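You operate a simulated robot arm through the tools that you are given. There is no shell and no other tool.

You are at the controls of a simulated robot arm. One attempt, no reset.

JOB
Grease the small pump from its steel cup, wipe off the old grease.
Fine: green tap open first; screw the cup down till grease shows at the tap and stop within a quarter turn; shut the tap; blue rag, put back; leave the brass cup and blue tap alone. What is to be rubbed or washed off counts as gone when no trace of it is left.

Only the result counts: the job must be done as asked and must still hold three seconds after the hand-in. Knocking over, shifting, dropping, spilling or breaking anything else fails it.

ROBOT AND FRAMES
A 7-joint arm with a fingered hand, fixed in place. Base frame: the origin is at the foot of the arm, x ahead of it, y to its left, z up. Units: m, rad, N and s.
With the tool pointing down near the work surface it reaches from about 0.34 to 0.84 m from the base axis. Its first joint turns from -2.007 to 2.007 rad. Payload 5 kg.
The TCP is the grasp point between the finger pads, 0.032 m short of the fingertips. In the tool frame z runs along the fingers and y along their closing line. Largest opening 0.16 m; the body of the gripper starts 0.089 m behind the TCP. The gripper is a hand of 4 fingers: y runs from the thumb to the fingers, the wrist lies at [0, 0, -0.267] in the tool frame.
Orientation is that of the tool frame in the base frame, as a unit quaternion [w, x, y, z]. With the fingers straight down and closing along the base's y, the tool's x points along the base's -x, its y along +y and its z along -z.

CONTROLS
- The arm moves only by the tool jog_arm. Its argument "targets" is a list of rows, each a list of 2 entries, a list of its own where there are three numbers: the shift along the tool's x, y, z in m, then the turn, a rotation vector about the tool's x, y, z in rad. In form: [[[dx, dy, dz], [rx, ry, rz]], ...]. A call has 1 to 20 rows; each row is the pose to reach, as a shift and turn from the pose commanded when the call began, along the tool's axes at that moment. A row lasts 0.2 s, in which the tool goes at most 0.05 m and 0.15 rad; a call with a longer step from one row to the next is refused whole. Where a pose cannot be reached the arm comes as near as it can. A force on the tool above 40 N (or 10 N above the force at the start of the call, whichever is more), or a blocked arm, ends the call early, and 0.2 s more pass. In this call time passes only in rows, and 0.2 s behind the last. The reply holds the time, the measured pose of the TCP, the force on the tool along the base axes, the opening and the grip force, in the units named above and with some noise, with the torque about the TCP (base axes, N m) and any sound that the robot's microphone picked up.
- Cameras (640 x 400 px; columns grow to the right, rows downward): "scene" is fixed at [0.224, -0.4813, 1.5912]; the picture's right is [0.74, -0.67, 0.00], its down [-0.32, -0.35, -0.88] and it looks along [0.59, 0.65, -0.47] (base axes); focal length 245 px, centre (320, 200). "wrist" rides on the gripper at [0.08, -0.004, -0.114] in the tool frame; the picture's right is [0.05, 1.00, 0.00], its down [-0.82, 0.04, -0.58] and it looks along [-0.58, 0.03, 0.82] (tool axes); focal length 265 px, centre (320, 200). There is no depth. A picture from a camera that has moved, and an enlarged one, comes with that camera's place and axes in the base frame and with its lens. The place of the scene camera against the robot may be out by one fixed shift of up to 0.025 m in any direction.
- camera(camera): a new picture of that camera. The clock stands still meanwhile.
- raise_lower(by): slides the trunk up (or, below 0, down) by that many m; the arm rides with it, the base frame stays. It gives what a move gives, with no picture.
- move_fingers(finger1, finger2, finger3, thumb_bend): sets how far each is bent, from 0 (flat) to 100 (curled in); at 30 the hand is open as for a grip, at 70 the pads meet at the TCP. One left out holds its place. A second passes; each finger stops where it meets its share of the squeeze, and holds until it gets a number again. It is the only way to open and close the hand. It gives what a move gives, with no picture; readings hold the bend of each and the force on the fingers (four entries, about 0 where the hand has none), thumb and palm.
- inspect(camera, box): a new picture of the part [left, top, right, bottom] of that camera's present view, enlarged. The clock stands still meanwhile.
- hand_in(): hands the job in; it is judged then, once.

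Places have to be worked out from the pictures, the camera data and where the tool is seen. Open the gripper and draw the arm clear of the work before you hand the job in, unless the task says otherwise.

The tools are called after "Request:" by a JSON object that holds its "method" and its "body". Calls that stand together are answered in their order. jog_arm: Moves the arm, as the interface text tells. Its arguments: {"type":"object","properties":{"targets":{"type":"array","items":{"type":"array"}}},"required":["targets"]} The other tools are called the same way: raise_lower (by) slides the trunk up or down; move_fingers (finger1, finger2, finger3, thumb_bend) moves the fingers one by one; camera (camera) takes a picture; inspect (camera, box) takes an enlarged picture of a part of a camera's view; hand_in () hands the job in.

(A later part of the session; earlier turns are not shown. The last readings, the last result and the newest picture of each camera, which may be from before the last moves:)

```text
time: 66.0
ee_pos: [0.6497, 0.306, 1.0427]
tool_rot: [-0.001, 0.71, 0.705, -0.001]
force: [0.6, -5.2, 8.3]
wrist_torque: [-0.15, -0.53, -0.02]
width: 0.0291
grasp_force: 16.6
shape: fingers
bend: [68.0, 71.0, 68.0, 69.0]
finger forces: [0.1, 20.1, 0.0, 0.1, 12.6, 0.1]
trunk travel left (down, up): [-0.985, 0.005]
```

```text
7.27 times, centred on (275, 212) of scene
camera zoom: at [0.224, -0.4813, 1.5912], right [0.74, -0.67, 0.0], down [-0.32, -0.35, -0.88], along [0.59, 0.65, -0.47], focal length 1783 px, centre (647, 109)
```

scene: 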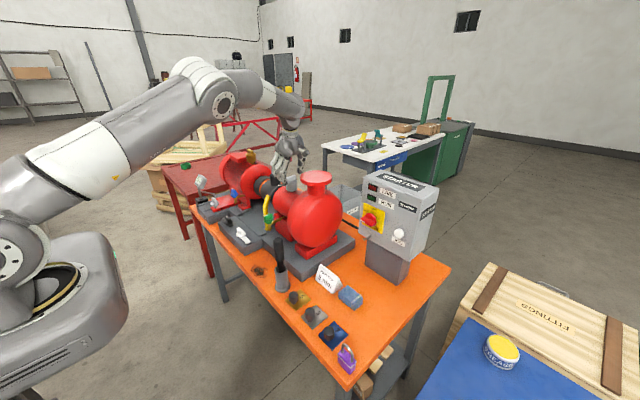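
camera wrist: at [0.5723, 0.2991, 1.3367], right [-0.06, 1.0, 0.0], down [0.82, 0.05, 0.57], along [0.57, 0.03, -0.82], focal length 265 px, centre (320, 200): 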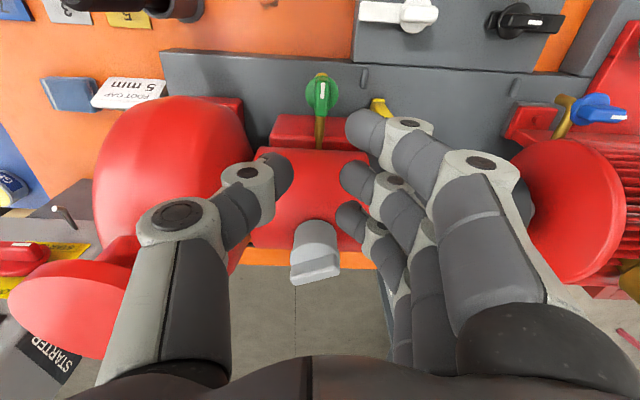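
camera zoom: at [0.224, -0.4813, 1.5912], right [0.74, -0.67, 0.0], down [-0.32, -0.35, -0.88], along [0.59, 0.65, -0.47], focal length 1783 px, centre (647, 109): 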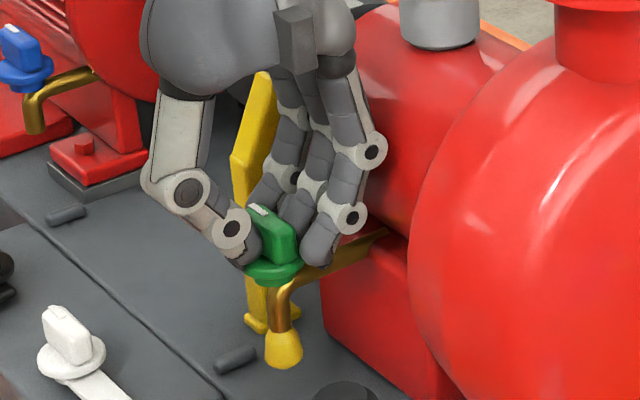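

The wing lies along y again and finger 2's force rose to 20 N, which fits the closed stop. I'll release and lift off, then compare the tap with its original picture.

Request:
{"method": "move_fingers", "body": {"finger1": 64, "finger2": 64, "finger3": 64, "thumb_bend": 61}}

Request:
{"method": "jog_arm", "body": {"targets": [[[0, 0, -0.03], [0, 0, 0]], [[0, 0, -0.07], [0, 0, 0]], [[0, 0, -0.11], [0, 0, 0]], [[0, 0, -0.15], [0, 0, 0]], [[0, 0, -0.18], [0, 0, 0]]]}}

Request:
{"method": "inspect", "body": {"camera": "scene", "box": [256, 208, 288, 232]}}

Request:
{"method": "inspect", "body": {"camera": "wrist", "box": [280, 50, 376, 130]}}

Request:
{"method": "inspect", "body": {"camera": "scene", "box": [256, 215, 288, 243]}}

```text
time: 67.0
ee_pos: [0.649, 0.3068, 1.0418]
tool_rot: [-0.001, 0.708, 0.706, 0.0]
force: [2.3, 0.6, 13.7]
wrist_torque: [-0.01, -0.33, 0.06]
width: 0.0443
grasp_force: 6.5
shape: fingers
bend: [64.0, 67.0, 64.0, 61.0]
finger forces: [0.0, 13.6, 0.1, 0.0, 0.0, 0.0]
trunk travel left (down, up): [-0.985, 0.005]
```

```text
time: 68.2
ee_pos: [0.6509, 0.3048, 1.2212]
tool_rot: [0.0, 0.71, 0.705, -0.002]
force: [-0.4, 1.0, -0.4]
wrist_torque: [0.04, 0.02, -0.02]
width: 0.0443
grasp_force: 0.1
shape: fingers
bend: [64.0, 64.0, 64.0, 61.0]
finger forces: [0.0, 0.1, 0.0, 0.0, 0.1, 0.1]
trunk travel left (down, up): [-0.985, 0.005]
```

```text
16.00 times, centred on (272, 220) of scene
camera zoom: at [0.224, -0.4813, 1.5912], right [0.74, -0.67, 0.0], down [-0.32, -0.35, -0.88], along [0.59, 0.65, -0.47], focal length 3923 px, centre (1088, -120)
```

zoom: 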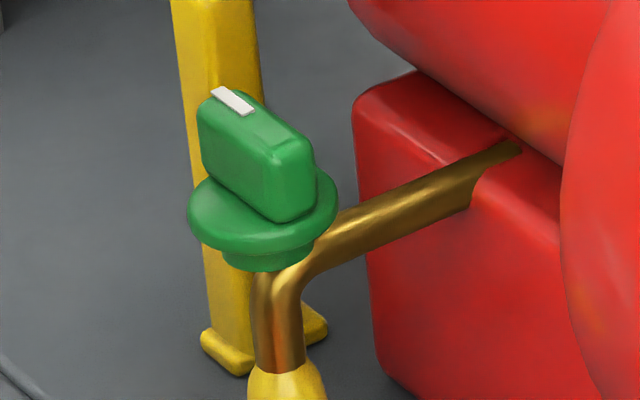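

```text
5.00 times, centred on (328, 90) of wrist
camera zoom: at [0.647, 0.386, 1.3352], right [1.0, 0.05, 0.0], down [0.04, -0.81, 0.58], along [0.02, -0.58, -0.82], focal length 1327 px, centre (280, 750)
```

zoom: 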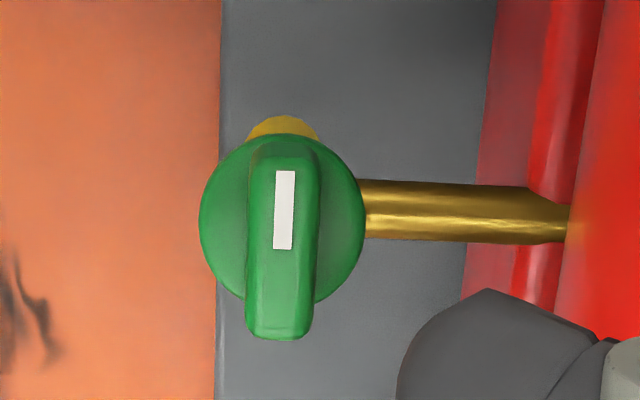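

```text
14.29 times, centred on (272, 229) of scene
camera zoom: at [0.224, -0.4813, 1.5912], right [0.74, -0.67, 0.0], down [-0.32, -0.35, -0.88], along [0.59, 0.65, -0.47], focal length 3503 px, centre (1006, -214)
```

zoom: 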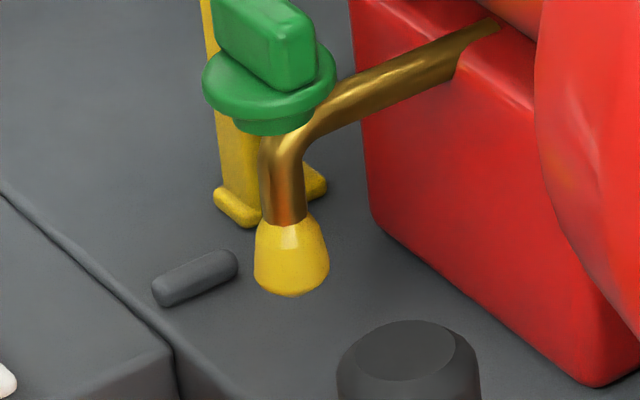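

The tap matches its original shut picture exactly, and the grease bead hangs below the outlet. Next is the blue rag, which I place at about (0.704, −0.119), 6×8 cm, with the tent sign about 2 cm beside it. I'll go back from the pump first, then over toward the rag at z≈1.22.

Request:
{"method": "jog_arm", "body": {"targets": [[[0, -0.045, 0], [0, 0, 0]], [[0, -0.09, 0], [0, 0, 0]], [[-0.045, -0.09, 0], [0, 0, 0]], [[-0.09, -0.09, 0], [0, 0, 0]], [[-0.135, -0.09, 0], [0, 0, 0]], [[-0.18, -0.09, 0], [0, 0, 0]], [[-0.225, -0.09, 0], [0, 0, 0]], [[-0.27, -0.09, 0], [0, 0, 0]], [[-0.315, -0.085, 0], [0, 0, 0]], [[-0.36, -0.05, 0], [0, 0, 0]], [[-0.4, -0.02, 0], [0, 0, 0]], [[-0.425, 0.01, 0], [0, 0, 0]]]}}

Request:
{"method": "camera", "body": {"camera": "wrist"}}

Request:
{"method": "camera", "body": {"camera": "scene"}}

```text
refused: row 10 steps farther than a row can; nothing moved
```

```text
taken
camera wrist: at [0.647, 0.386, 1.3352], right [1.0, 0.05, 0.0], down [0.04, -0.81, 0.58], along [0.02, -0.58, -0.82], focal length 265 px, centre (320, 200)
```

wrist: 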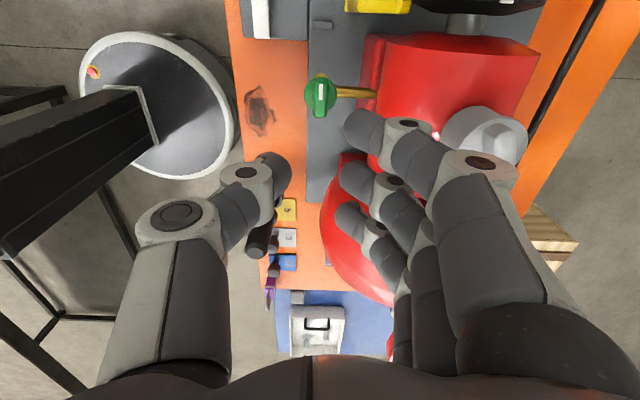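

```text
taken
```

scene: 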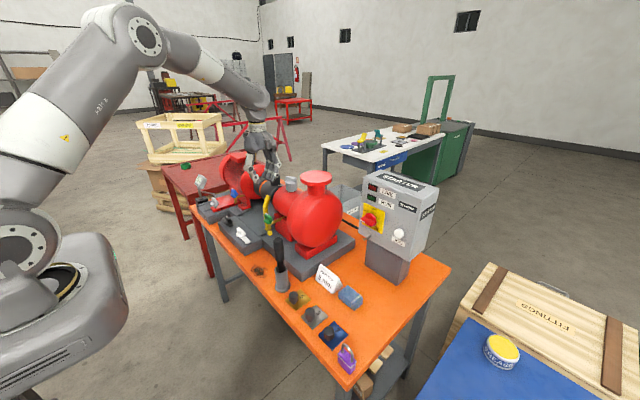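

The call was refused because one step was too long, and nothing moved. I'll send the same path with shorter steps.

Request:
{"method": "jog_arm", "body": {"targets": [[[0, -0.045, 0], [0, 0, 0]], [[0, -0.09, 0], [0, 0, 0]], [[-0.045, -0.09, 0], [0, 0, 0]], [[-0.09, -0.09, 0], [0, 0, 0]], [[-0.135, -0.09, 0], [0, 0, 0]], [[-0.18, -0.09, 0], [0, 0, 0]], [[-0.225, -0.09, 0], [0, 0, 0]], [[-0.27, -0.09, 0], [0, 0, 0]], [[-0.315, -0.085, 0], [0, 0, 0]], [[-0.35, -0.06, 0], [0, 0, 0]], [[-0.385, -0.035, 0], [0, 0, 0]], [[-0.41, -0.005, 0], [0, 0, 0]], [[-0.425, 0.015, 0], [0, 0, 0]]]}}

Request:
{"method": "camera", "body": {"camera": "wrist"}}

Request:
{"method": "camera", "body": {"camera": "scene"}}

```text
time: 71.0
ee_pos: [0.6635, -0.1196, 1.2207]
tool_rot: [-0.001, 0.709, 0.705, -0.002]
force: [0.4, -0.8, -0.9]
wrist_torque: [-0.02, -0.01, 0.03]
width: 0.0443
grasp_force: 0.0
shape: fingers
bend: [64.0, 64.0, 64.0, 61.0]
finger forces: [0.0, 0.0, 0.0, 0.1, 0.0, 0.0]
trunk travel left (down, up): [-0.985, 0.005]
```

```text
taken
camera wrist: at [0.6593, -0.0387, 1.3345], right [1.0, 0.05, -0.01], down [0.04, -0.81, 0.58], along [0.02, -0.58, -0.82], focal length 265 px, centre (320, 200)
```

wrist: 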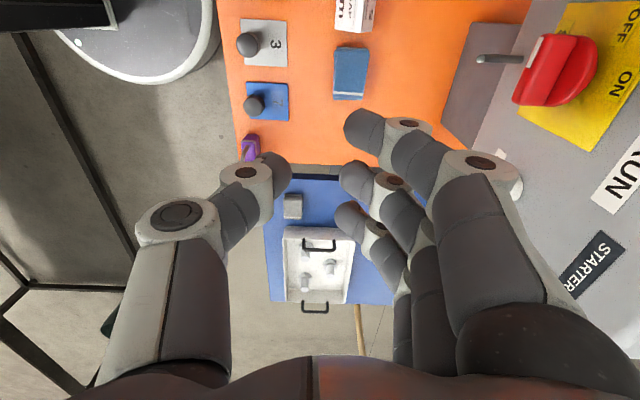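

```text
taken
```

scene: 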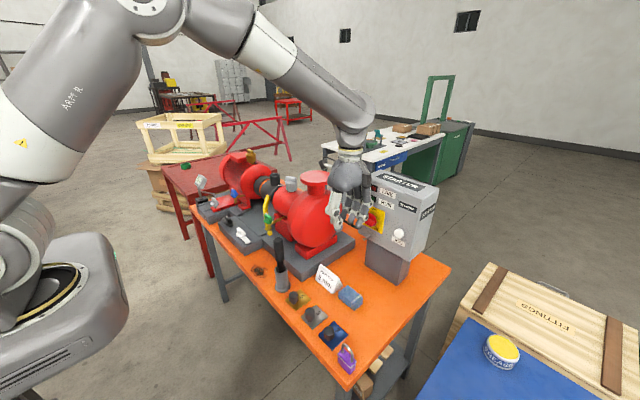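

The hand is above (0.664, −0.12). The rag is at about (0.709, −0.115), with the starter box's red switch further out near x≈0.84. I'll zoom on the rag for its edges.

Request:
{"method": "inspect", "body": {"camera": "wrist", "box": [290, 0, 418, 110]}}

Request:
{"method": "inspect", "body": {"camera": "scene", "box": [310, 170, 450, 320]}}

```text
3.64 times, centred on (354, 55) of wrist
camera zoom: at [0.6593, -0.0387, 1.3345], right [1.0, 0.05, -0.01], down [0.04, -0.81, 0.58], along [0.02, -0.58, -0.82], focal length 965 px, centre (196, 727)
```

zoom: 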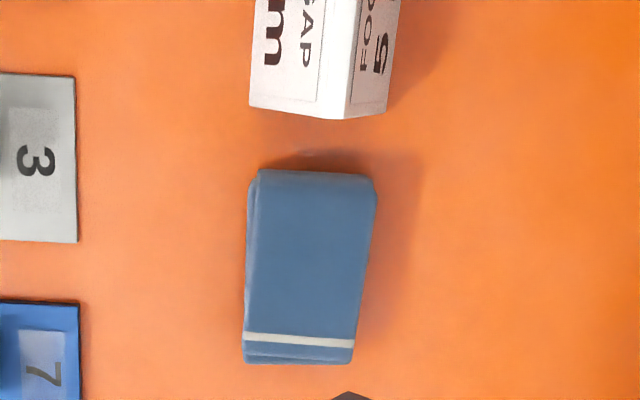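

```text
2.67 times, centred on (380, 245) of scene
camera zoom: at [0.224, -0.4813, 1.5912], right [0.74, -0.67, 0.0], down [-0.32, -0.35, -0.88], along [0.59, 0.65, -0.47], focal length 654 px, centre (160, 80)
```

zoom: 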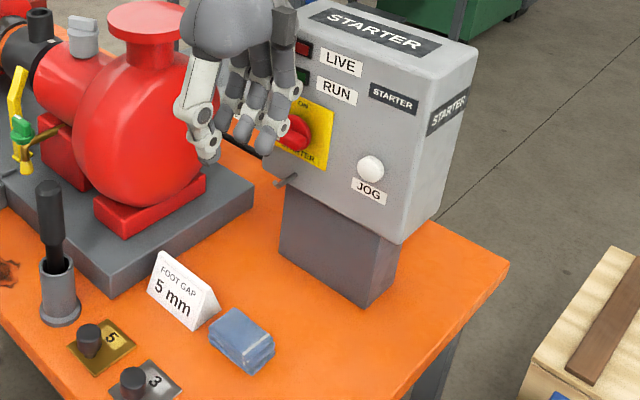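

The rag's top spans x 0.685–0.735 and y −0.150 to −0.080, about 25 mm thick, and the sign's edge is at y≈−0.061. I'll set the hand to a 0.09 opening along x, centre over the rag, and descend to z≈0.96.

Request:
{"method": "move_fingers", "body": {"finger1": 49, "finger2": 49, "finger3": 49, "thumb_bend": 49}}

Request:
{"method": "jog_arm", "body": {"targets": [[[0, 0.023, 0], [0, 0, 0]], [[0, 0.0465, 0], [0, 0, 0]], [[0, 0.0465, 0.045], [0, 0, 0]], [[0, 0.0465, 0.09], [0, 0, 0]], [[0, 0.0465, 0.135], [0, 0, 0]], [[0, 0.0465, 0.18], [0, 0, 0]], [[0, 0.0465, 0.225], [0, 0, 0]], [[0, 0.0465, 0.255], [0, 0, 0]]]}}

Request:
{"method": "camera", "body": {"camera": "wrist"}}

Request:
{"method": "inspect", "body": {"camera": "scene", "box": [290, 200, 430, 340]}}

```text
time: 72.0
ee_pos: [0.6618, -0.1188, 1.2217]
tool_rot: [-0.001, 0.709, 0.705, -0.002]
force: [-0.2, 0.5, 0.8]
wrist_torque: [-0.01, 0.01, -0.02]
width: 0.0946
grasp_force: 0.0
shape: fingers
bend: [49.0, 49.0, 49.0, 49.0]
finger forces: [0.0, 0.0, 0.0, 0.0, 0.0, 0.0]
trunk travel left (down, up): [-0.985, 0.005]
```

```text
time: 73.8
ee_pos: [0.7102, -0.1209, 0.967]
tool_rot: [-0.001, 0.709, 0.705, -0.002]
force: [0.6, 0.0, 0.2]
wrist_torque: [-0.02, 0.01, 0.03]
width: 0.0947
grasp_force: 0.1
shape: fingers
bend: [49.0, 49.0, 49.0, 49.0]
finger forces: [0.0, 0.1, 0.1, 0.1, 0.0, 0.1]
trunk travel left (down, up): [-0.985, 0.005]
```

```text
taken
camera wrist: at [0.7056, -0.0395, 1.0816], right [1.0, 0.05, 0.0], down [0.04, -0.81, 0.58], along [0.02, -0.58, -0.82], focal length 265 px, centre (320, 200)
```

wrist: 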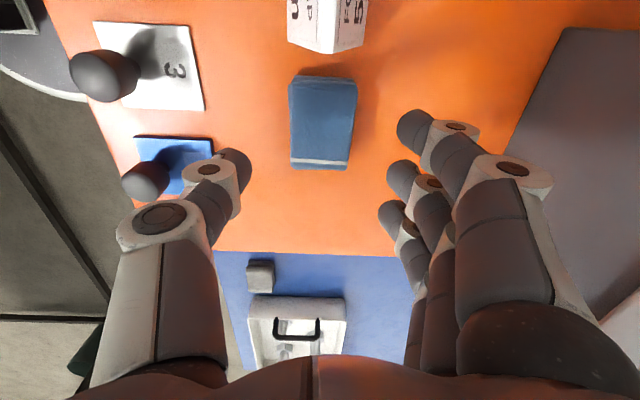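

```text
2.86 times, centred on (360, 270) of scene
camera zoom: at [0.224, -0.4813, 1.5912], right [0.74, -0.67, 0.0], down [-0.32, -0.35, -0.88], along [0.59, 0.65, -0.47], focal length 700 px, centre (206, 0)
```

zoom: 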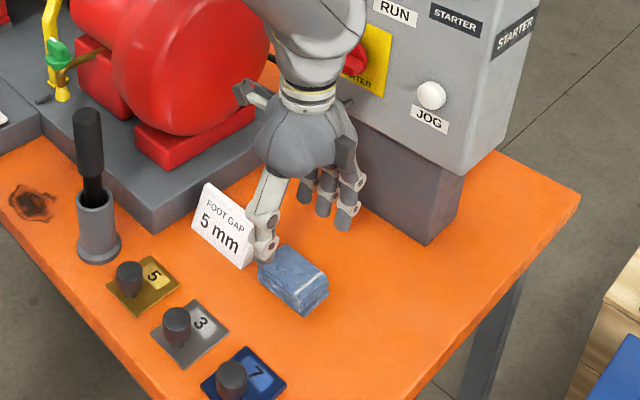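

The rag is centred under the hand at about (0.7115, −0.116). I'll descend to z≈0.905 and then feel for the bench.

Request:
{"method": "jog_arm", "body": {"targets": [[[0.001, 0.001, 0.03], [0, 0, 0]], [[0.001, 0.001, 0.06], [0, 0, 0]]]}}

Request:
{"method": "inspect", "body": {"camera": "scene", "box": [325, 255, 385, 315]}}

Request:
{"method": "camera", "body": {"camera": "wrist"}}

```text
time: 74.5
ee_pos: [0.7072, -0.1204, 0.9075]
tool_rot: [0.0, 0.709, 0.705, -0.002]
force: [0.8, 0.0, -0.1]
wrist_torque: [-0.06, 0.02, 0.02]
width: 0.0946
grasp_force: 0.1
shape: fingers
bend: [49.0, 49.0, 49.0, 49.0]
finger forces: [0.1, 0.0, 0.0, 0.1, 0.1, 0.0]
trunk travel left (down, up): [-0.985, 0.005]
```

```text
6.67 times, centred on (355, 285) of scene
camera zoom: at [0.224, -0.4813, 1.5912], right [0.74, -0.67, 0.0], down [-0.32, -0.35, -0.88], along [0.59, 0.65, -0.47], focal length 1634 px, centre (87, -367)
```

zoom: 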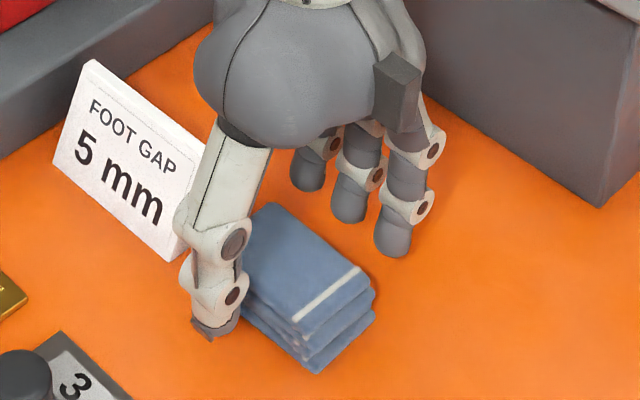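

```text
taken
camera wrist: at [0.7048, -0.0387, 1.0196], right [1.0, 0.05, 0.0], down [0.04, -0.81, 0.58], along [0.02, -0.58, -0.82], focal length 265 px, centre (320, 200)
```

wrist: 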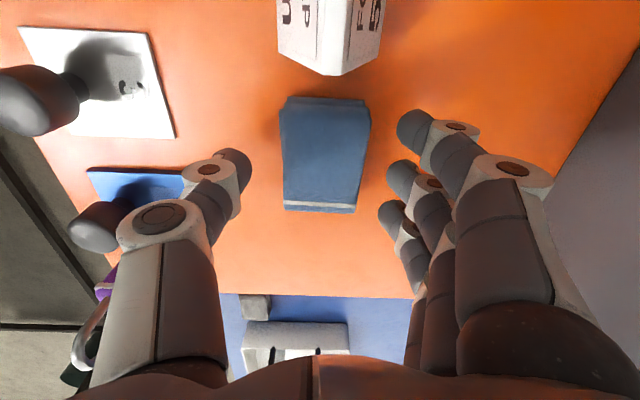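

The thumb and fingers straddle the rag cleanly. I'll descend another 20 mm in small steps and read the contact forces.

Request:
{"method": "jog_arm", "body": {"targets": [[[0, 0.001, 0.006], [0, 0, 0]], [[0, 0.001, 0.012], [0, 0, 0]], [[0, 0.001, 0.018], [0, 0, 0]]]}}

Request:
{"method": "inspect", "body": {"camera": "scene", "box": [325, 255, 385, 315]}}

```text
time: 75.2
ee_pos: [0.7091, -0.1189, 0.8875]
tool_rot: [-0.001, 0.71, 0.705, -0.004]
force: [-0.3, -0.5, -1.1]
wrist_torque: [-0.04, 0.02, 0.01]
width: 0.095
grasp_force: 0.1
shape: fingers
bend: [49.0, 49.0, 49.0, 49.0]
finger forces: [0.0, 0.0, 0.0, 0.0, 0.0, 0.0]
trunk travel left (down, up): [-0.985, 0.005]
```

```text
6.67 times, centred on (355, 285) of scene
camera zoom: at [0.224, -0.4813, 1.5912], right [0.74, -0.67, 0.0], down [-0.32, -0.35, -0.88], along [0.59, 0.65, -0.47], focal length 1634 px, centre (87, -367)
```

zoom: 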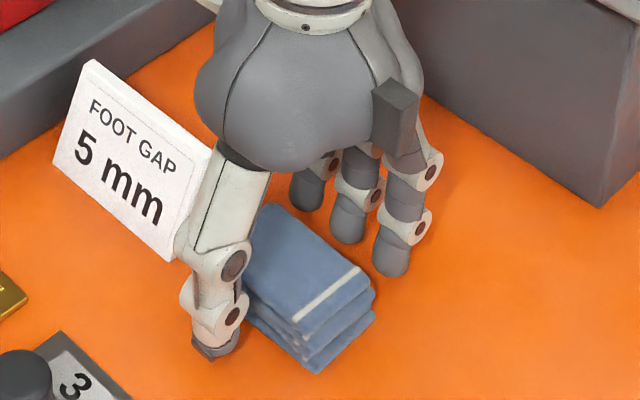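

No contact yet. I'll go down 5 mm more and read again.

Request:
{"method": "jog_arm", "body": {"targets": [[[0, 0, 0.003], [0, 0, 0]], [[0, 0, 0.006], [0, 0, 0]]]}}

Request:
{"method": "inspect", "body": {"camera": "scene", "box": [325, 265, 375, 315]}}

```text
time: 75.8
ee_pos: [0.7102, -0.119, 0.8831]
tool_rot: [0.0, 0.708, 0.706, -0.002]
force: [-0.7, -0.1, -0.1]
wrist_torque: [0.0, 0.03, 0.0]
width: 0.0949
grasp_force: 0.0
shape: fingers
bend: [49.0, 49.0, 49.0, 49.0]
finger forces: [0.0, 0.0, 0.0, 0.1, 0.0, 0.0]
trunk travel left (down, up): [-0.985, 0.005]
```

```text
8.00 times, centred on (350, 290) of scene
camera zoom: at [0.224, -0.4813, 1.5912], right [0.74, -0.67, 0.0], down [-0.32, -0.35, -0.88], along [0.59, 0.65, -0.47], focal length 1962 px, centre (80, -520)
```

zoom: 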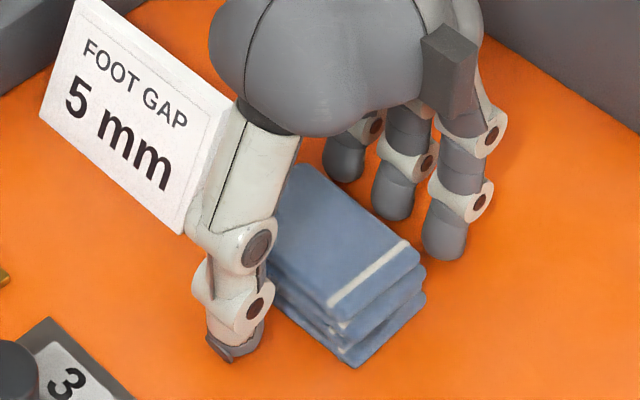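

The fingertips are about 8 mm above the bench beside the rag, which is a good grip height. I'll close all fingers on the rag.

Request:
{"method": "move_fingers", "body": {"finger1": 72, "finger2": 72, "finger3": 72, "thumb_bend": 72}}

Request:
{"method": "inspect", "body": {"camera": "scene", "box": [325, 265, 375, 315]}}

Request:
{"method": "camera", "body": {"camera": "wrist"}}

```text
time: 76.8
ee_pos: [0.7095, -0.1185, 0.8827]
tool_rot: [-0.001, 0.709, 0.705, -0.002]
force: [0.6, 0.4, 0.2]
wrist_torque: [0.0, 0.0, 0.02]
width: 0.0645
grasp_force: 23.3
shape: fingers
bend: [59.0, 59.0, 59.0, 60.0]
finger forces: [7.6, 7.7, 7.6, 0.1, 23.0, 0.0]
trunk travel left (down, up): [-0.985, 0.005]
```

```text
8.00 times, centred on (350, 290) of scene
camera zoom: at [0.224, -0.4813, 1.5912], right [0.74, -0.67, 0.0], down [-0.32, -0.35, -0.88], along [0.59, 0.65, -0.47], focal length 1962 px, centre (80, -520)
```

zoom: 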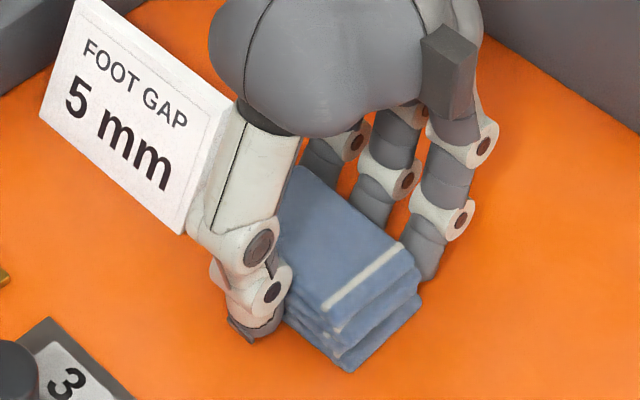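

```text
taken
camera wrist: at [0.7069, -0.0378, 0.996], right [1.0, 0.05, 0.0], down [0.04, -0.81, 0.58], along [0.02, -0.58, -0.82], focal length 265 px, centre (320, 200)
```

wrist: 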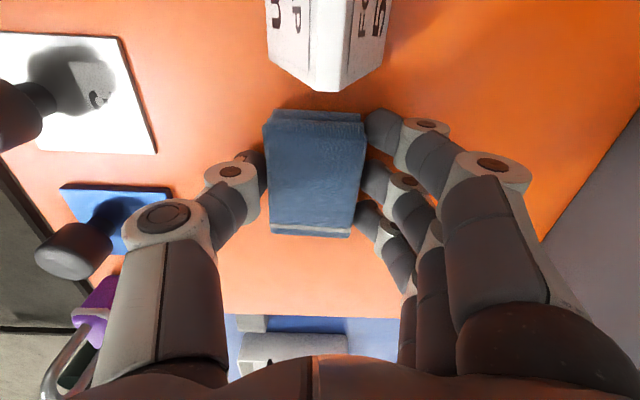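

The rag is held evenly (7.6 N on each finger, 23 N on the thumb), and its home is TCP (0.7095, −0.1187, 0.883). I'll lift it 0.26 m straight up and bring it back from the bench.

Request:
{"method": "jog_arm", "body": {"targets": [[[0, 0, -0.02], [0, 0, 0]], [[0, 0, -0.06], [0, 0, 0]], [[0, 0, -0.1], [0, 0, 0]], [[0, 0, -0.14], [0, 0, 0]], [[0, 0, -0.18], [0, 0, 0]], [[0, 0, -0.22], [0, 0, 0]], [[0, 0, -0.26], [0, 0, 0]], [[0, -0.04, -0.26], [0, 0, 0]], [[0, -0.08, -0.26], [0, 0, 0]], [[0, -0.12, -0.26], [0, 0, 0]], [[0, -0.16, -0.26], [0, 0, 0]], [[0, -0.1725, -0.26], [0, 0, 0]]]}}

Request:
{"method": "camera", "body": {"camera": "scene"}}

Request:
{"method": "camera", "body": {"camera": "wrist"}}

```text
time: 79.5
ee_pos: [0.5389, -0.1164, 1.1438]
tool_rot: [-0.001, 0.709, 0.705, -0.003]
force: [0.1, 0.4, -0.7]
wrist_torque: [0.04, 0.02, -0.01]
width: 0.0642
grasp_force: 22.9
shape: fingers
bend: [59.0, 59.0, 59.0, 60.0]
finger forces: [7.5, 7.5, 7.4, 0.0, 22.7, 0.0]
trunk travel left (down, up): [-0.985, 0.005]
```

```text
taken
```

scene: 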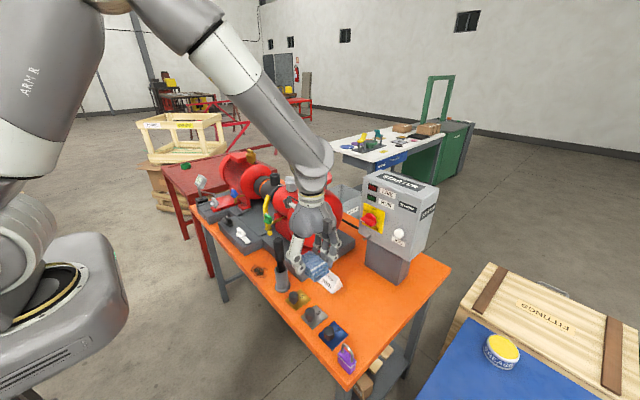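

```text
taken
camera wrist: at [0.5357, -0.0365, 1.2576], right [1.0, 0.05, 0.0], down [0.04, -0.81, 0.58], along [0.02, -0.58, -0.82], focal length 265 px, centre (320, 200)
```

wrist: 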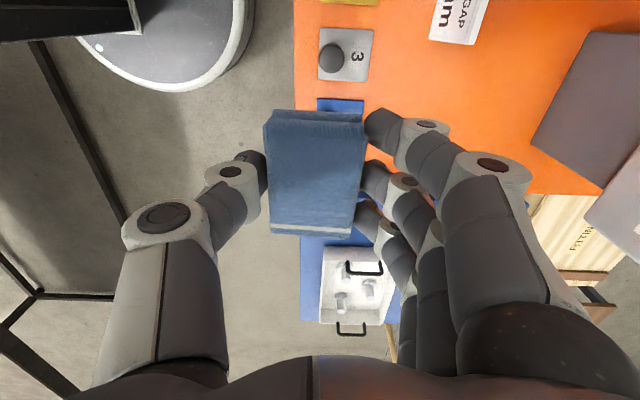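

The rag is held securely and clear of everything. I'll carry it across above the tool handle (top ≈1.045) to over the stain.

Request:
{"method": "jog_arm", "body": {"targets": [[[0.04, 0, 0], [0, 0, 0]], [[0.085, 0, 0], [0, 0, 0]], [[0.13, 0, 0], [0, 0, 0]], [[0.175, 0, 0], [0, 0, 0]], [[0.22, 0, 0], [0, 0, 0]], [[0.265, 0, 0], [0, 0, 0]], [[0.31, 0, 0], [0, 0, 0]], [[0.343, 0, 0], [0, 0, 0]]]}}

Request:
{"method": "camera", "body": {"camera": "scene"}}

Request:
{"method": "camera", "body": {"camera": "wrist"}}

```text
time: 81.2
ee_pos: [0.5405, 0.2302, 1.1433]
tool_rot: [-0.001, 0.709, 0.705, -0.003]
force: [0.4, 0.1, -0.6]
wrist_torque: [-0.02, -0.01, 0.0]
width: 0.0642
grasp_force: 22.9
shape: fingers
bend: [59.0, 59.0, 59.0, 60.0]
finger forces: [7.5, 7.5, 7.4, 0.1, 22.3, 0.0]
trunk travel left (down, up): [-0.985, 0.005]
```

```text
taken
```

scene: 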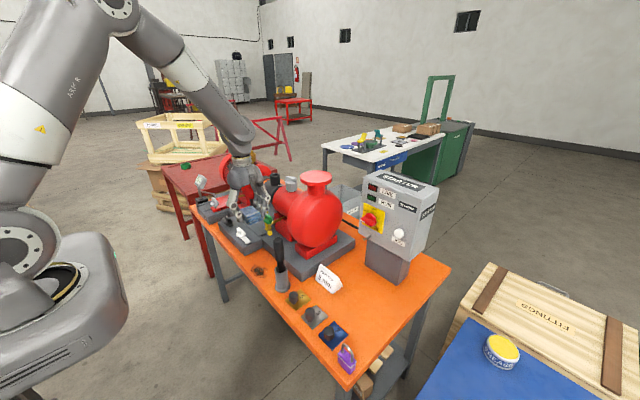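

```text
taken
camera wrist: at [0.5372, 0.3097, 1.2563], right [1.0, 0.05, 0.0], down [0.04, -0.81, 0.58], along [0.02, -0.58, -0.82], focal length 265 px, centre (320, 200)
```

wrist: 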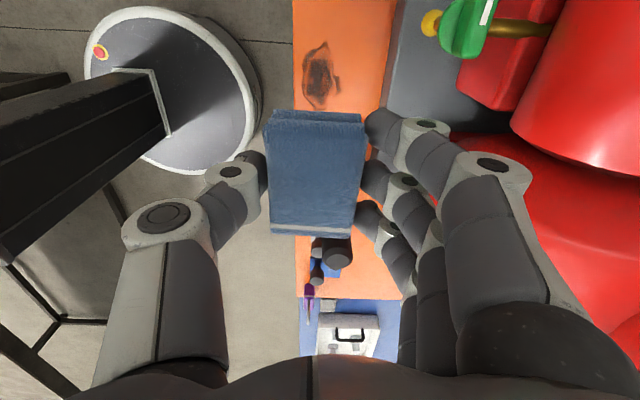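

The rag is right above the stain, and the handle and valve block are clear of the hand. I'll lower to just above the bench.

Request:
{"method": "jog_arm", "body": {"targets": [[[0, 0, 0.045], [0, 0, 0]], [[0, 0, 0.09], [0, 0, 0]], [[0, 0, 0.135], [0, 0, 0]], [[0, 0, 0.18], [0, 0, 0]], [[0, 0, 0.22], [0, 0, 0]], [[0, 0, 0.25], [0, 0, 0]]]}}

Request:
{"method": "camera", "body": {"camera": "scene"}}

Request:
{"method": "inspect", "body": {"camera": "scene", "box": [210, 210, 310, 300]}}

Request:
{"method": "camera", "body": {"camera": "wrist"}}

```text
time: 82.7
ee_pos: [0.5401, 0.2268, 0.8914]
tool_rot: [-0.001, 0.71, 0.705, -0.002]
force: [1.3, 0.2, -0.9]
wrist_torque: [0.0, 0.0, 0.03]
width: 0.0642
grasp_force: 21.4
shape: fingers
bend: [59.0, 59.0, 59.0, 60.0]
finger forces: [7.4, 7.4, 7.4, 0.0, 22.2, 0.0]
trunk travel left (down, up): [-0.985, 0.005]
```

```text
taken
```

scene: 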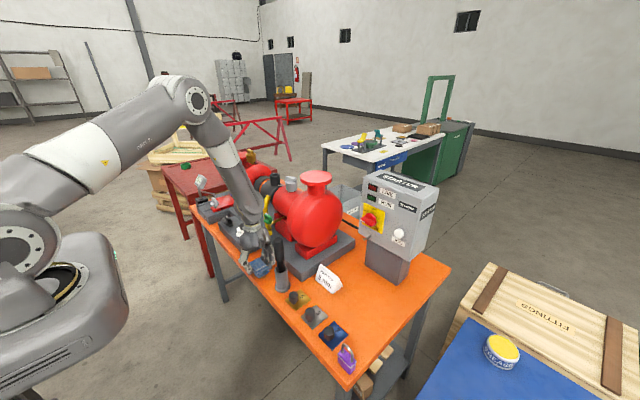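

```text
4.44 times, centred on (260, 255) of scene
camera zoom: at [0.224, -0.4813, 1.5912], right [0.74, -0.67, 0.0], down [-0.32, -0.35, -0.88], along [0.59, 0.65, -0.47], focal length 1090 px, centre (587, -44)
```

zoom: 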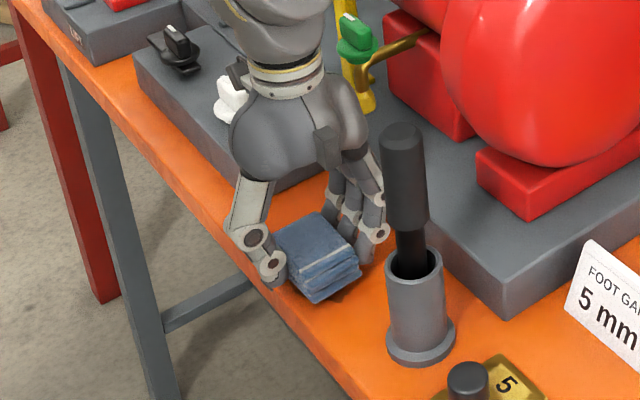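

```text
taken
camera wrist: at [0.5369, 0.3074, 1.0057], right [1.0, 0.05, 0.0], down [0.04, -0.81, 0.58], along [0.02, -0.58, -0.82], focal length 265 px, centre (320, 200)
```

wrist: 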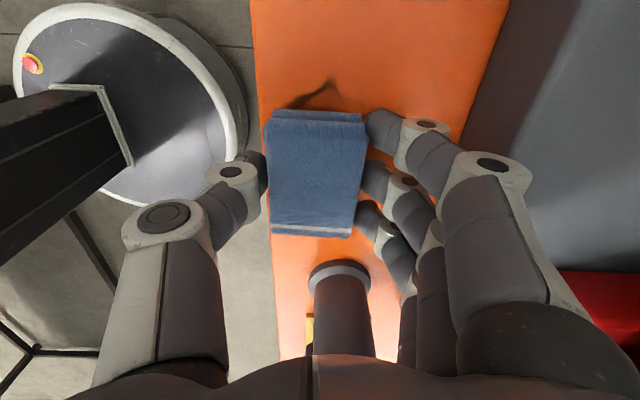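

The rag is about 8 mm above the stain. The wrist camera is near the white knob on the valve block, so I'll zoom there to judge clearance before rubbing toward +y.

Request:
{"method": "inspect", "body": {"camera": "scene", "box": [240, 205, 290, 245]}}

Request:
{"method": "inspect", "body": {"camera": "scene", "box": [225, 215, 275, 255]}}

Request:
{"method": "inspect", "body": {"camera": "wrist", "box": [240, 60, 420, 200]}}

```text
10.00 times, centred on (265, 225) of scene
camera zoom: at [0.224, -0.4813, 1.5912], right [0.74, -0.67, 0.0], down [-0.32, -0.35, -0.88], along [0.59, 0.65, -0.47], focal length 2452 px, centre (870, -50)
```

zoom: 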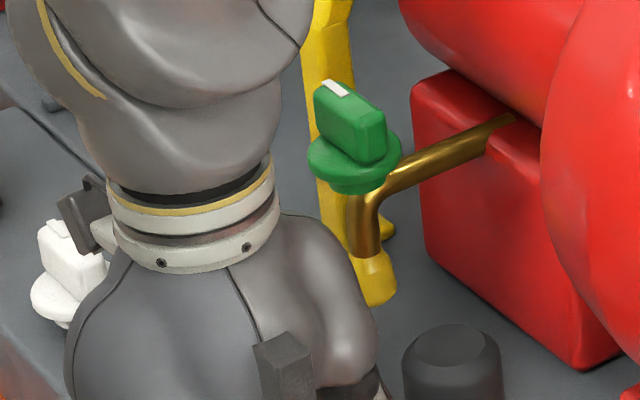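

```text
10.00 times, centred on (250, 235) of scene
camera zoom: at [0.224, -0.4813, 1.5912], right [0.74, -0.67, 0.0], down [-0.32, -0.35, -0.88], along [0.59, 0.65, -0.47], focal length 2452 px, centre (1020, -150)
```

zoom: 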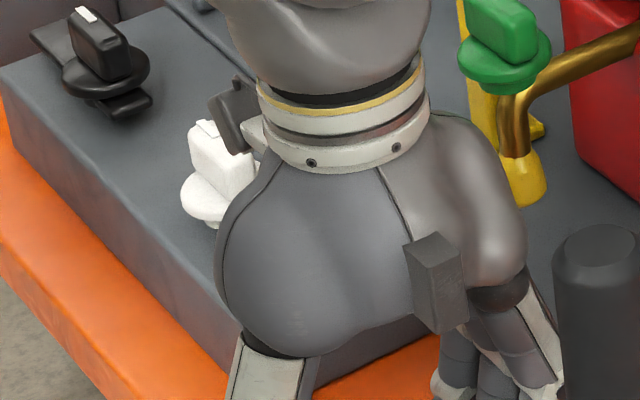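

```text
2.86 times, centred on (330, 130) of wrist
camera zoom: at [0.5369, 0.3074, 1.0057], right [1.0, 0.05, 0.0], down [0.04, -0.81, 0.58], along [0.02, -0.58, -0.82], focal length 758 px, centre (291, 400)
```

zoom: 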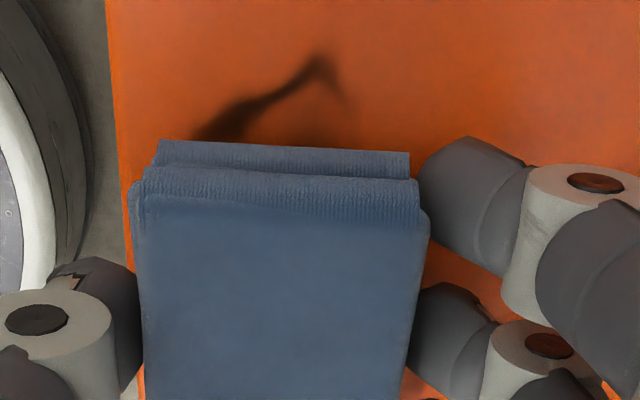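

Triangulation puts the white knob at (0.56, 0.425) with its top at z≈0.935, below and clear of the camera housing even at y≈0.26. I'll lower the rag onto the bench and press lightly.

Request:
{"method": "jog_arm", "body": {"targets": [[[0, 0, 0.004], [0, 0, 0]], [[0, 0, 0.008], [0, 0, 0]], [[0, 0, 0.011], [0, 0, 0]]]}}

```text
time: 83.5
ee_pos: [0.54, 0.2261, 0.8825]
tool_rot: [-0.001, 0.709, 0.705, -0.003]
force: [0.8, -0.2, -1.1]
wrist_torque: [-0.02, 0.03, -0.03]
width: 0.064
grasp_force: 22.2
shape: fingers
bend: [59.0, 59.0, 59.0, 60.0]
finger forces: [7.4, 7.5, 7.5, 0.0, 22.7, 0.0]
trunk travel left (down, up): [-0.985, 0.005]
```

No contact force yet at z=0.8825. I'll lower a further 5 mm.

Request:
{"method": "jog_arm", "body": {"targets": [[[0, 0, 0.0025], [0, 0, 0]], [[0, 0, 0.005], [0, 0, 0]]]}}

```text
time: 84.0
ee_pos: [0.5398, 0.2263, 0.8794]
tool_rot: [0.0, 0.708, 0.706, -0.001]
force: [-1.1, -2.8, 29.8]
wrist_torque: [-0.08, 0.31, 0.01]
width: 0.0637
grasp_force: 25.9
shape: fingers
bend: [60.0, 60.0, 60.0, 61.0]
finger forces: [8.3, 8.5, 8.7, 0.1, 26.3, 0.0]
trunk travel left (down, up): [-0.985, 0.005]
```

The rag is pressed on the stain at about 30 N. I'll ease to around 15–20 N and rub back and forth across the stain area.

Request:
{"method": "jog_arm", "body": {"targets": [[[0, 0, -0.0015], [0, 0, 0]]]}}

Request:
{"method": "jog_arm", "body": {"targets": [[[0, 0.02, 0], [0, 0, 0]], [[0, -0.02, 0], [0, 0, 0]], [[0, 0.02, 0], [0, 0, 0]], [[0.02, 0.02, 0], [0, 0, 0]], [[0.02, -0.02, 0], [0, 0, 0]], [[0.02, 0.02, 0], [0, 0, 0]], [[0.03, 0, 0], [0, 0, 0]], [[0.03, -0.02, 0], [0, 0, 0]], [[0.03, 0.02, 0], [0, 0, 0]], [[0, 0.02, 0], [0, 0, 0]], [[0, -0.02, 0], [0, 0, 0]], [[-0.03, -0.02, 0], [0, 0, 0]], [[-0.03, 0.02, 0], [0, 0, 0]], [[-0.03, -0.02, 0], [0, 0, 0]], [[-0.015, 0, 0], [0, 0, 0]], [[0, 0, 0], [0, 0, 0]]]}}

Request:
{"method": "inspect", "body": {"camera": "scene", "box": [230, 240, 300, 300]}}

Request:
{"method": "camera", "body": {"camera": "wrist"}}

```text
time: 84.5
ee_pos: [0.54, 0.225, 0.88]
tool_rot: [0.0, 0.709, 0.705, 0.0]
force: [2.4, -0.2, 25.1]
wrist_torque: [-0.04, 0.13, 0.01]
width: 0.0636
grasp_force: 25.6
shape: fingers
bend: [60.0, 60.0, 60.0, 61.0]
finger forces: [9.0, 9.0, 9.0, 0.0, 24.9, 0.1]
trunk travel left (down, up): [-0.985, 0.005]
```

```text
time: 87.8
ee_pos: [0.5382, 0.2243, 0.8783]
tool_rot: [-0.001, 0.71, 0.705, -0.002]
force: [-0.5, -7.7, 20.1]
wrist_torque: [-0.21, -0.12, 0.01]
width: 0.0639
grasp_force: 27.8
shape: fingers
bend: [61.0, 61.0, 61.0, 61.0]
finger forces: [10.8, 10.3, 10.3, 0.1, 24.3, 0.0]
trunk travel left (down, up): [-0.985, 0.005]
```

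```text
6.67 times, centred on (265, 270) of scene
camera zoom: at [0.224, -0.4813, 1.5912], right [0.74, -0.67, 0.0], down [-0.32, -0.35, -0.88], along [0.59, 0.65, -0.47], focal length 1634 px, centre (687, -267)
```

zoom: 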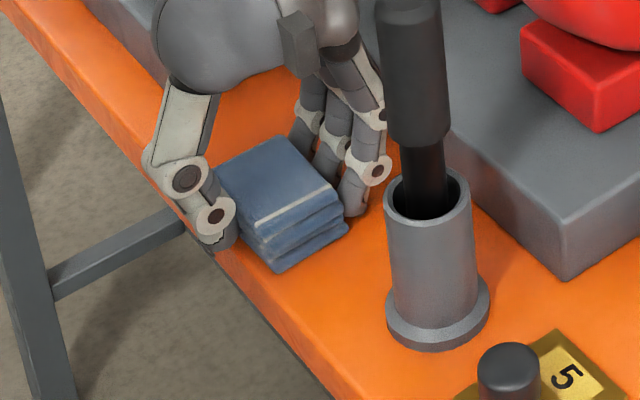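

```text
taken
camera wrist: at [0.5348, 0.3051, 0.9926], right [1.0, 0.05, 0.0], down [0.04, -0.81, 0.58], along [0.02, -0.58, -0.82], focal length 265 px, centre (320, 200)
```

wrist: 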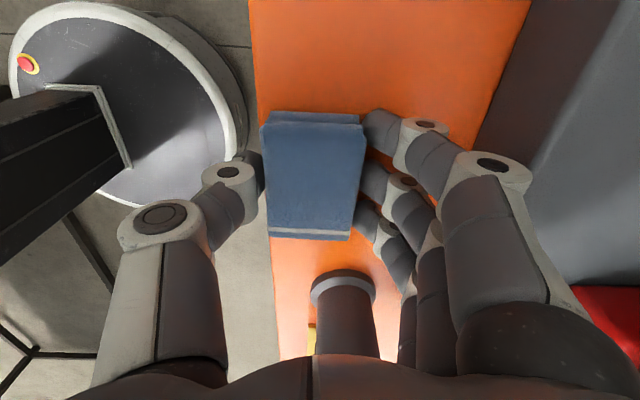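

The visible +y part of the stain is gone. I'll make a second, slightly wider pass before lifting to check.

Request:
{"method": "jog_arm", "body": {"targets": [[[0.02, 0.02, 0], [0, 0, 0]], [[0.035, 0.025, 0], [0, 0, 0]], [[0.035, -0.02, 0], [0, 0, 0]], [[0.02, 0.02, 0], [0, 0, 0]], [[0.015, -0.022, 0], [0, 0, 0]], [[0, 0.022, 0], [0, 0, 0]], [[-0.005, -0.022, 0], [0, 0, 0]], [[-0.02, 0.022, 0], [0, 0, 0]], [[-0.025, -0.022, 0], [0, 0, 0]], [[-0.038, 0.02, 0], [0, 0, 0]], [[-0.038, -0.02, 0], [0, 0, 0]], [[-0.01, -0.022, 0], [0, 0, 0]], [[0.025, -0.022, 0], [0, 0, 0]], [[0.025, 0.0, 0], [0, 0, 0]], [[-0.015, 0.0, 0], [0, 0, 0]], [[-0.03, 0.02, 0], [0, 0, 0]], [[0.01, 0.024, 0], [0, 0, 0]], [[0, 0, 0], [0, 0, 0]]]}}

Request:
{"method": "jog_arm", "body": {"targets": [[[0, 0, -0.03], [0, 0, 0]], [[0, 0, -0.075], [0, 0, 0]], [[0, 0, -0.12], [0, 0, 0]], [[0, 0, -0.165], [0, 0, 0]], [[0, 0, -0.21], [0, 0, 0]], [[0, 0, -0.26], [0, 0, 0]]]}}

Request:
{"method": "camera", "body": {"camera": "wrist"}}

Request:
{"method": "inspect", "body": {"camera": "scene", "box": [240, 255, 280, 285]}}

Request:
{"method": "inspect", "body": {"camera": "wrist", "box": [270, 20, 400, 120]}}

```text
time: 91.7
ee_pos: [0.5371, 0.2282, 0.8798]
tool_rot: [-0.001, 0.708, 0.706, -0.001]
force: [3.8, 3.9, 15.4]
wrist_torque: [-0.03, -0.66, 0.17]
width: 0.064
grasp_force: 28.2
shape: fingers
bend: [60.0, 60.0, 60.0, 61.0]
finger forces: [9.6, 11.6, 13.7, 0.1, 21.8, 0.0]
trunk travel left (down, up): [-0.985, 0.005]
```

```text
time: 93.0
ee_pos: [0.5376, 0.2259, 1.1403]
tool_rot: [0.0, 0.708, 0.706, -0.002]
force: [-0.3, 0.7, -0.2]
wrist_torque: [0.0, -0.04, 0.02]
width: 0.0642
grasp_force: 22.3
shape: fingers
bend: [60.0, 60.0, 60.0, 61.0]
finger forces: [7.6, 7.4, 7.4, 0.0, 22.3, 0.1]
trunk travel left (down, up): [-0.985, 0.005]
```

```text
taken
camera wrist: at [0.5339, 0.3068, 1.2538], right [1.0, 0.05, 0.0], down [0.04, -0.81, 0.58], along [0.02, -0.58, -0.82], focal length 265 px, centre (320, 200)
```

wrist: 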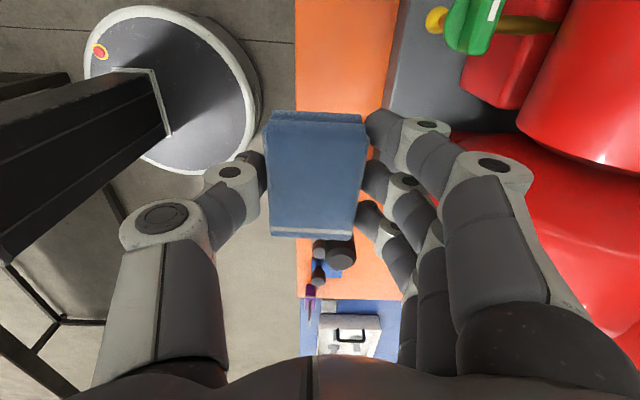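

```text
13.33 times, centred on (260, 270) of scene
camera zoom: at [0.224, -0.4813, 1.5912], right [0.74, -0.67, 0.0], down [-0.32, -0.35, -0.88], along [0.59, 0.65, -0.47], focal length 3269 px, centre (1120, -733)
```

zoom: 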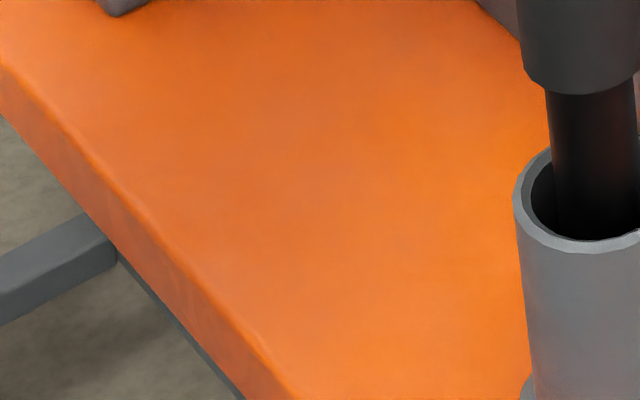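

```text
4.00 times, centred on (335, 70) of wrist
camera zoom: at [0.5339, 0.3068, 1.2538], right [1.0, 0.05, 0.0], down [0.04, -0.81, 0.58], along [0.02, -0.58, -0.82], focal length 1062 px, centre (260, 720)
```

zoom: 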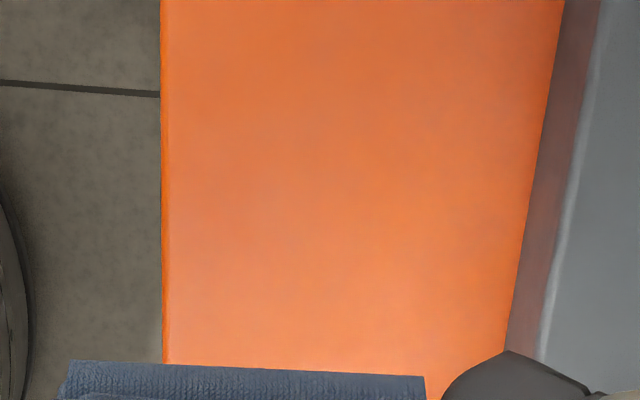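

The stain area looks clean from both cameras. I'll zoom in further to make sure no faint trace remains, and check the pump region for any other old grease.

Request:
{"method": "inspect", "body": {"camera": "scene", "box": [250, 262, 270, 280]}}

Request:
{"method": "inspect", "body": {"camera": "wrist", "box": [300, 30, 350, 112]}}

Request:
{"method": "inspect", "body": {"camera": "scene", "box": [250, 160, 350, 260]}}

Request:
{"method": "inspect", "body": {"camera": "scene", "box": [190, 150, 260, 250]}}

```text
16.00 times, centred on (260, 271) of scene
camera zoom: at [0.224, -0.4813, 1.5912], right [0.74, -0.67, 0.0], down [-0.32, -0.35, -0.88], along [0.59, 0.65, -0.47], focal length 3923 px, centre (1280, -936)
```

zoom: 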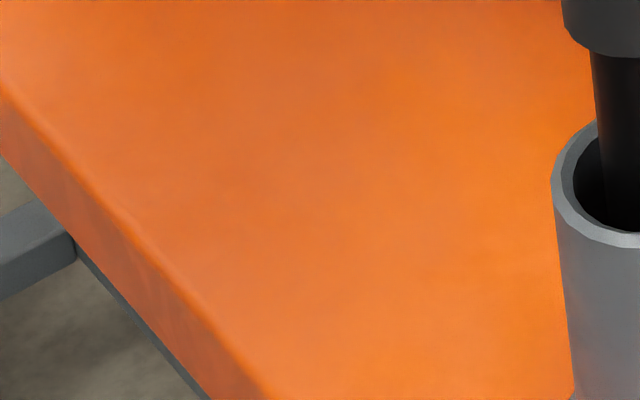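

```text
4.88 times, centred on (325, 71) of wrist
camera zoom: at [0.5339, 0.3068, 1.2538], right [1.0, 0.05, 0.0], down [0.04, -0.81, 0.58], along [0.02, -0.58, -0.82], focal length 1295 px, centre (296, 829)
```

zoom: 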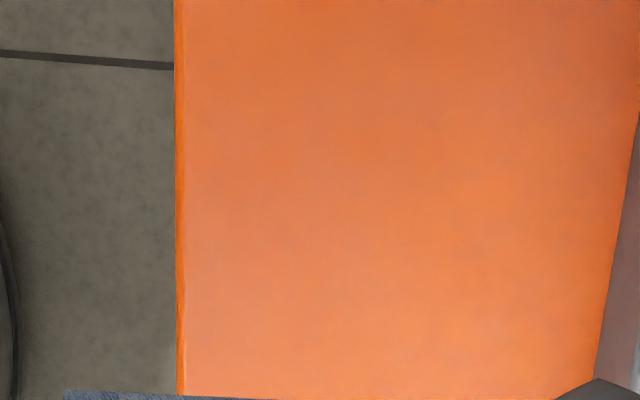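

```text
4.00 times, centred on (300, 210) of scene
camera zoom: at [0.224, -0.4813, 1.5912], right [0.74, -0.67, 0.0], down [-0.32, -0.35, -0.88], along [0.59, 0.65, -0.47], focal length 981 px, centre (400, 160)
```

zoom: 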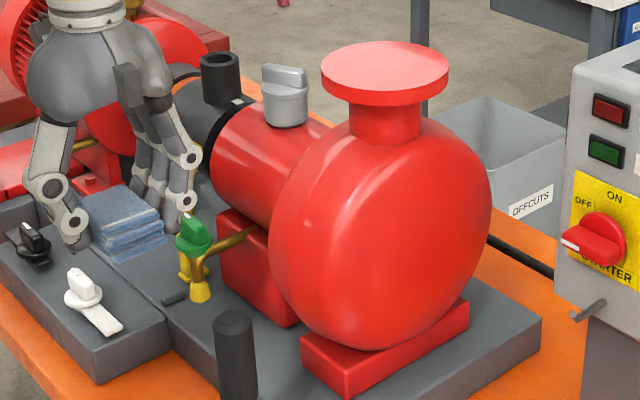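

```text
4.00 times, centred on (225, 200) of scene
camera zoom: at [0.224, -0.4813, 1.5912], right [0.74, -0.67, 0.0], down [-0.32, -0.35, -0.88], along [0.59, 0.65, -0.47], focal length 981 px, centre (700, 200)
```

zoom: 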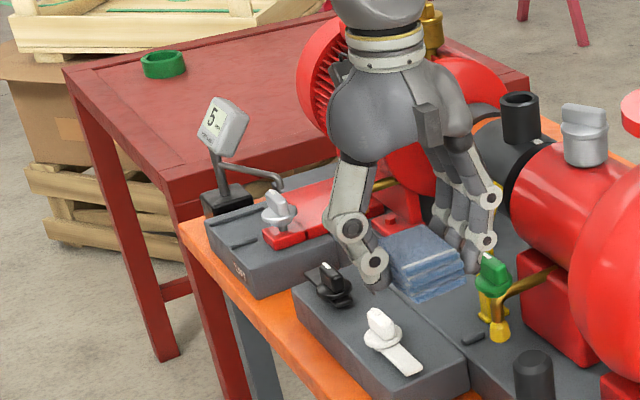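

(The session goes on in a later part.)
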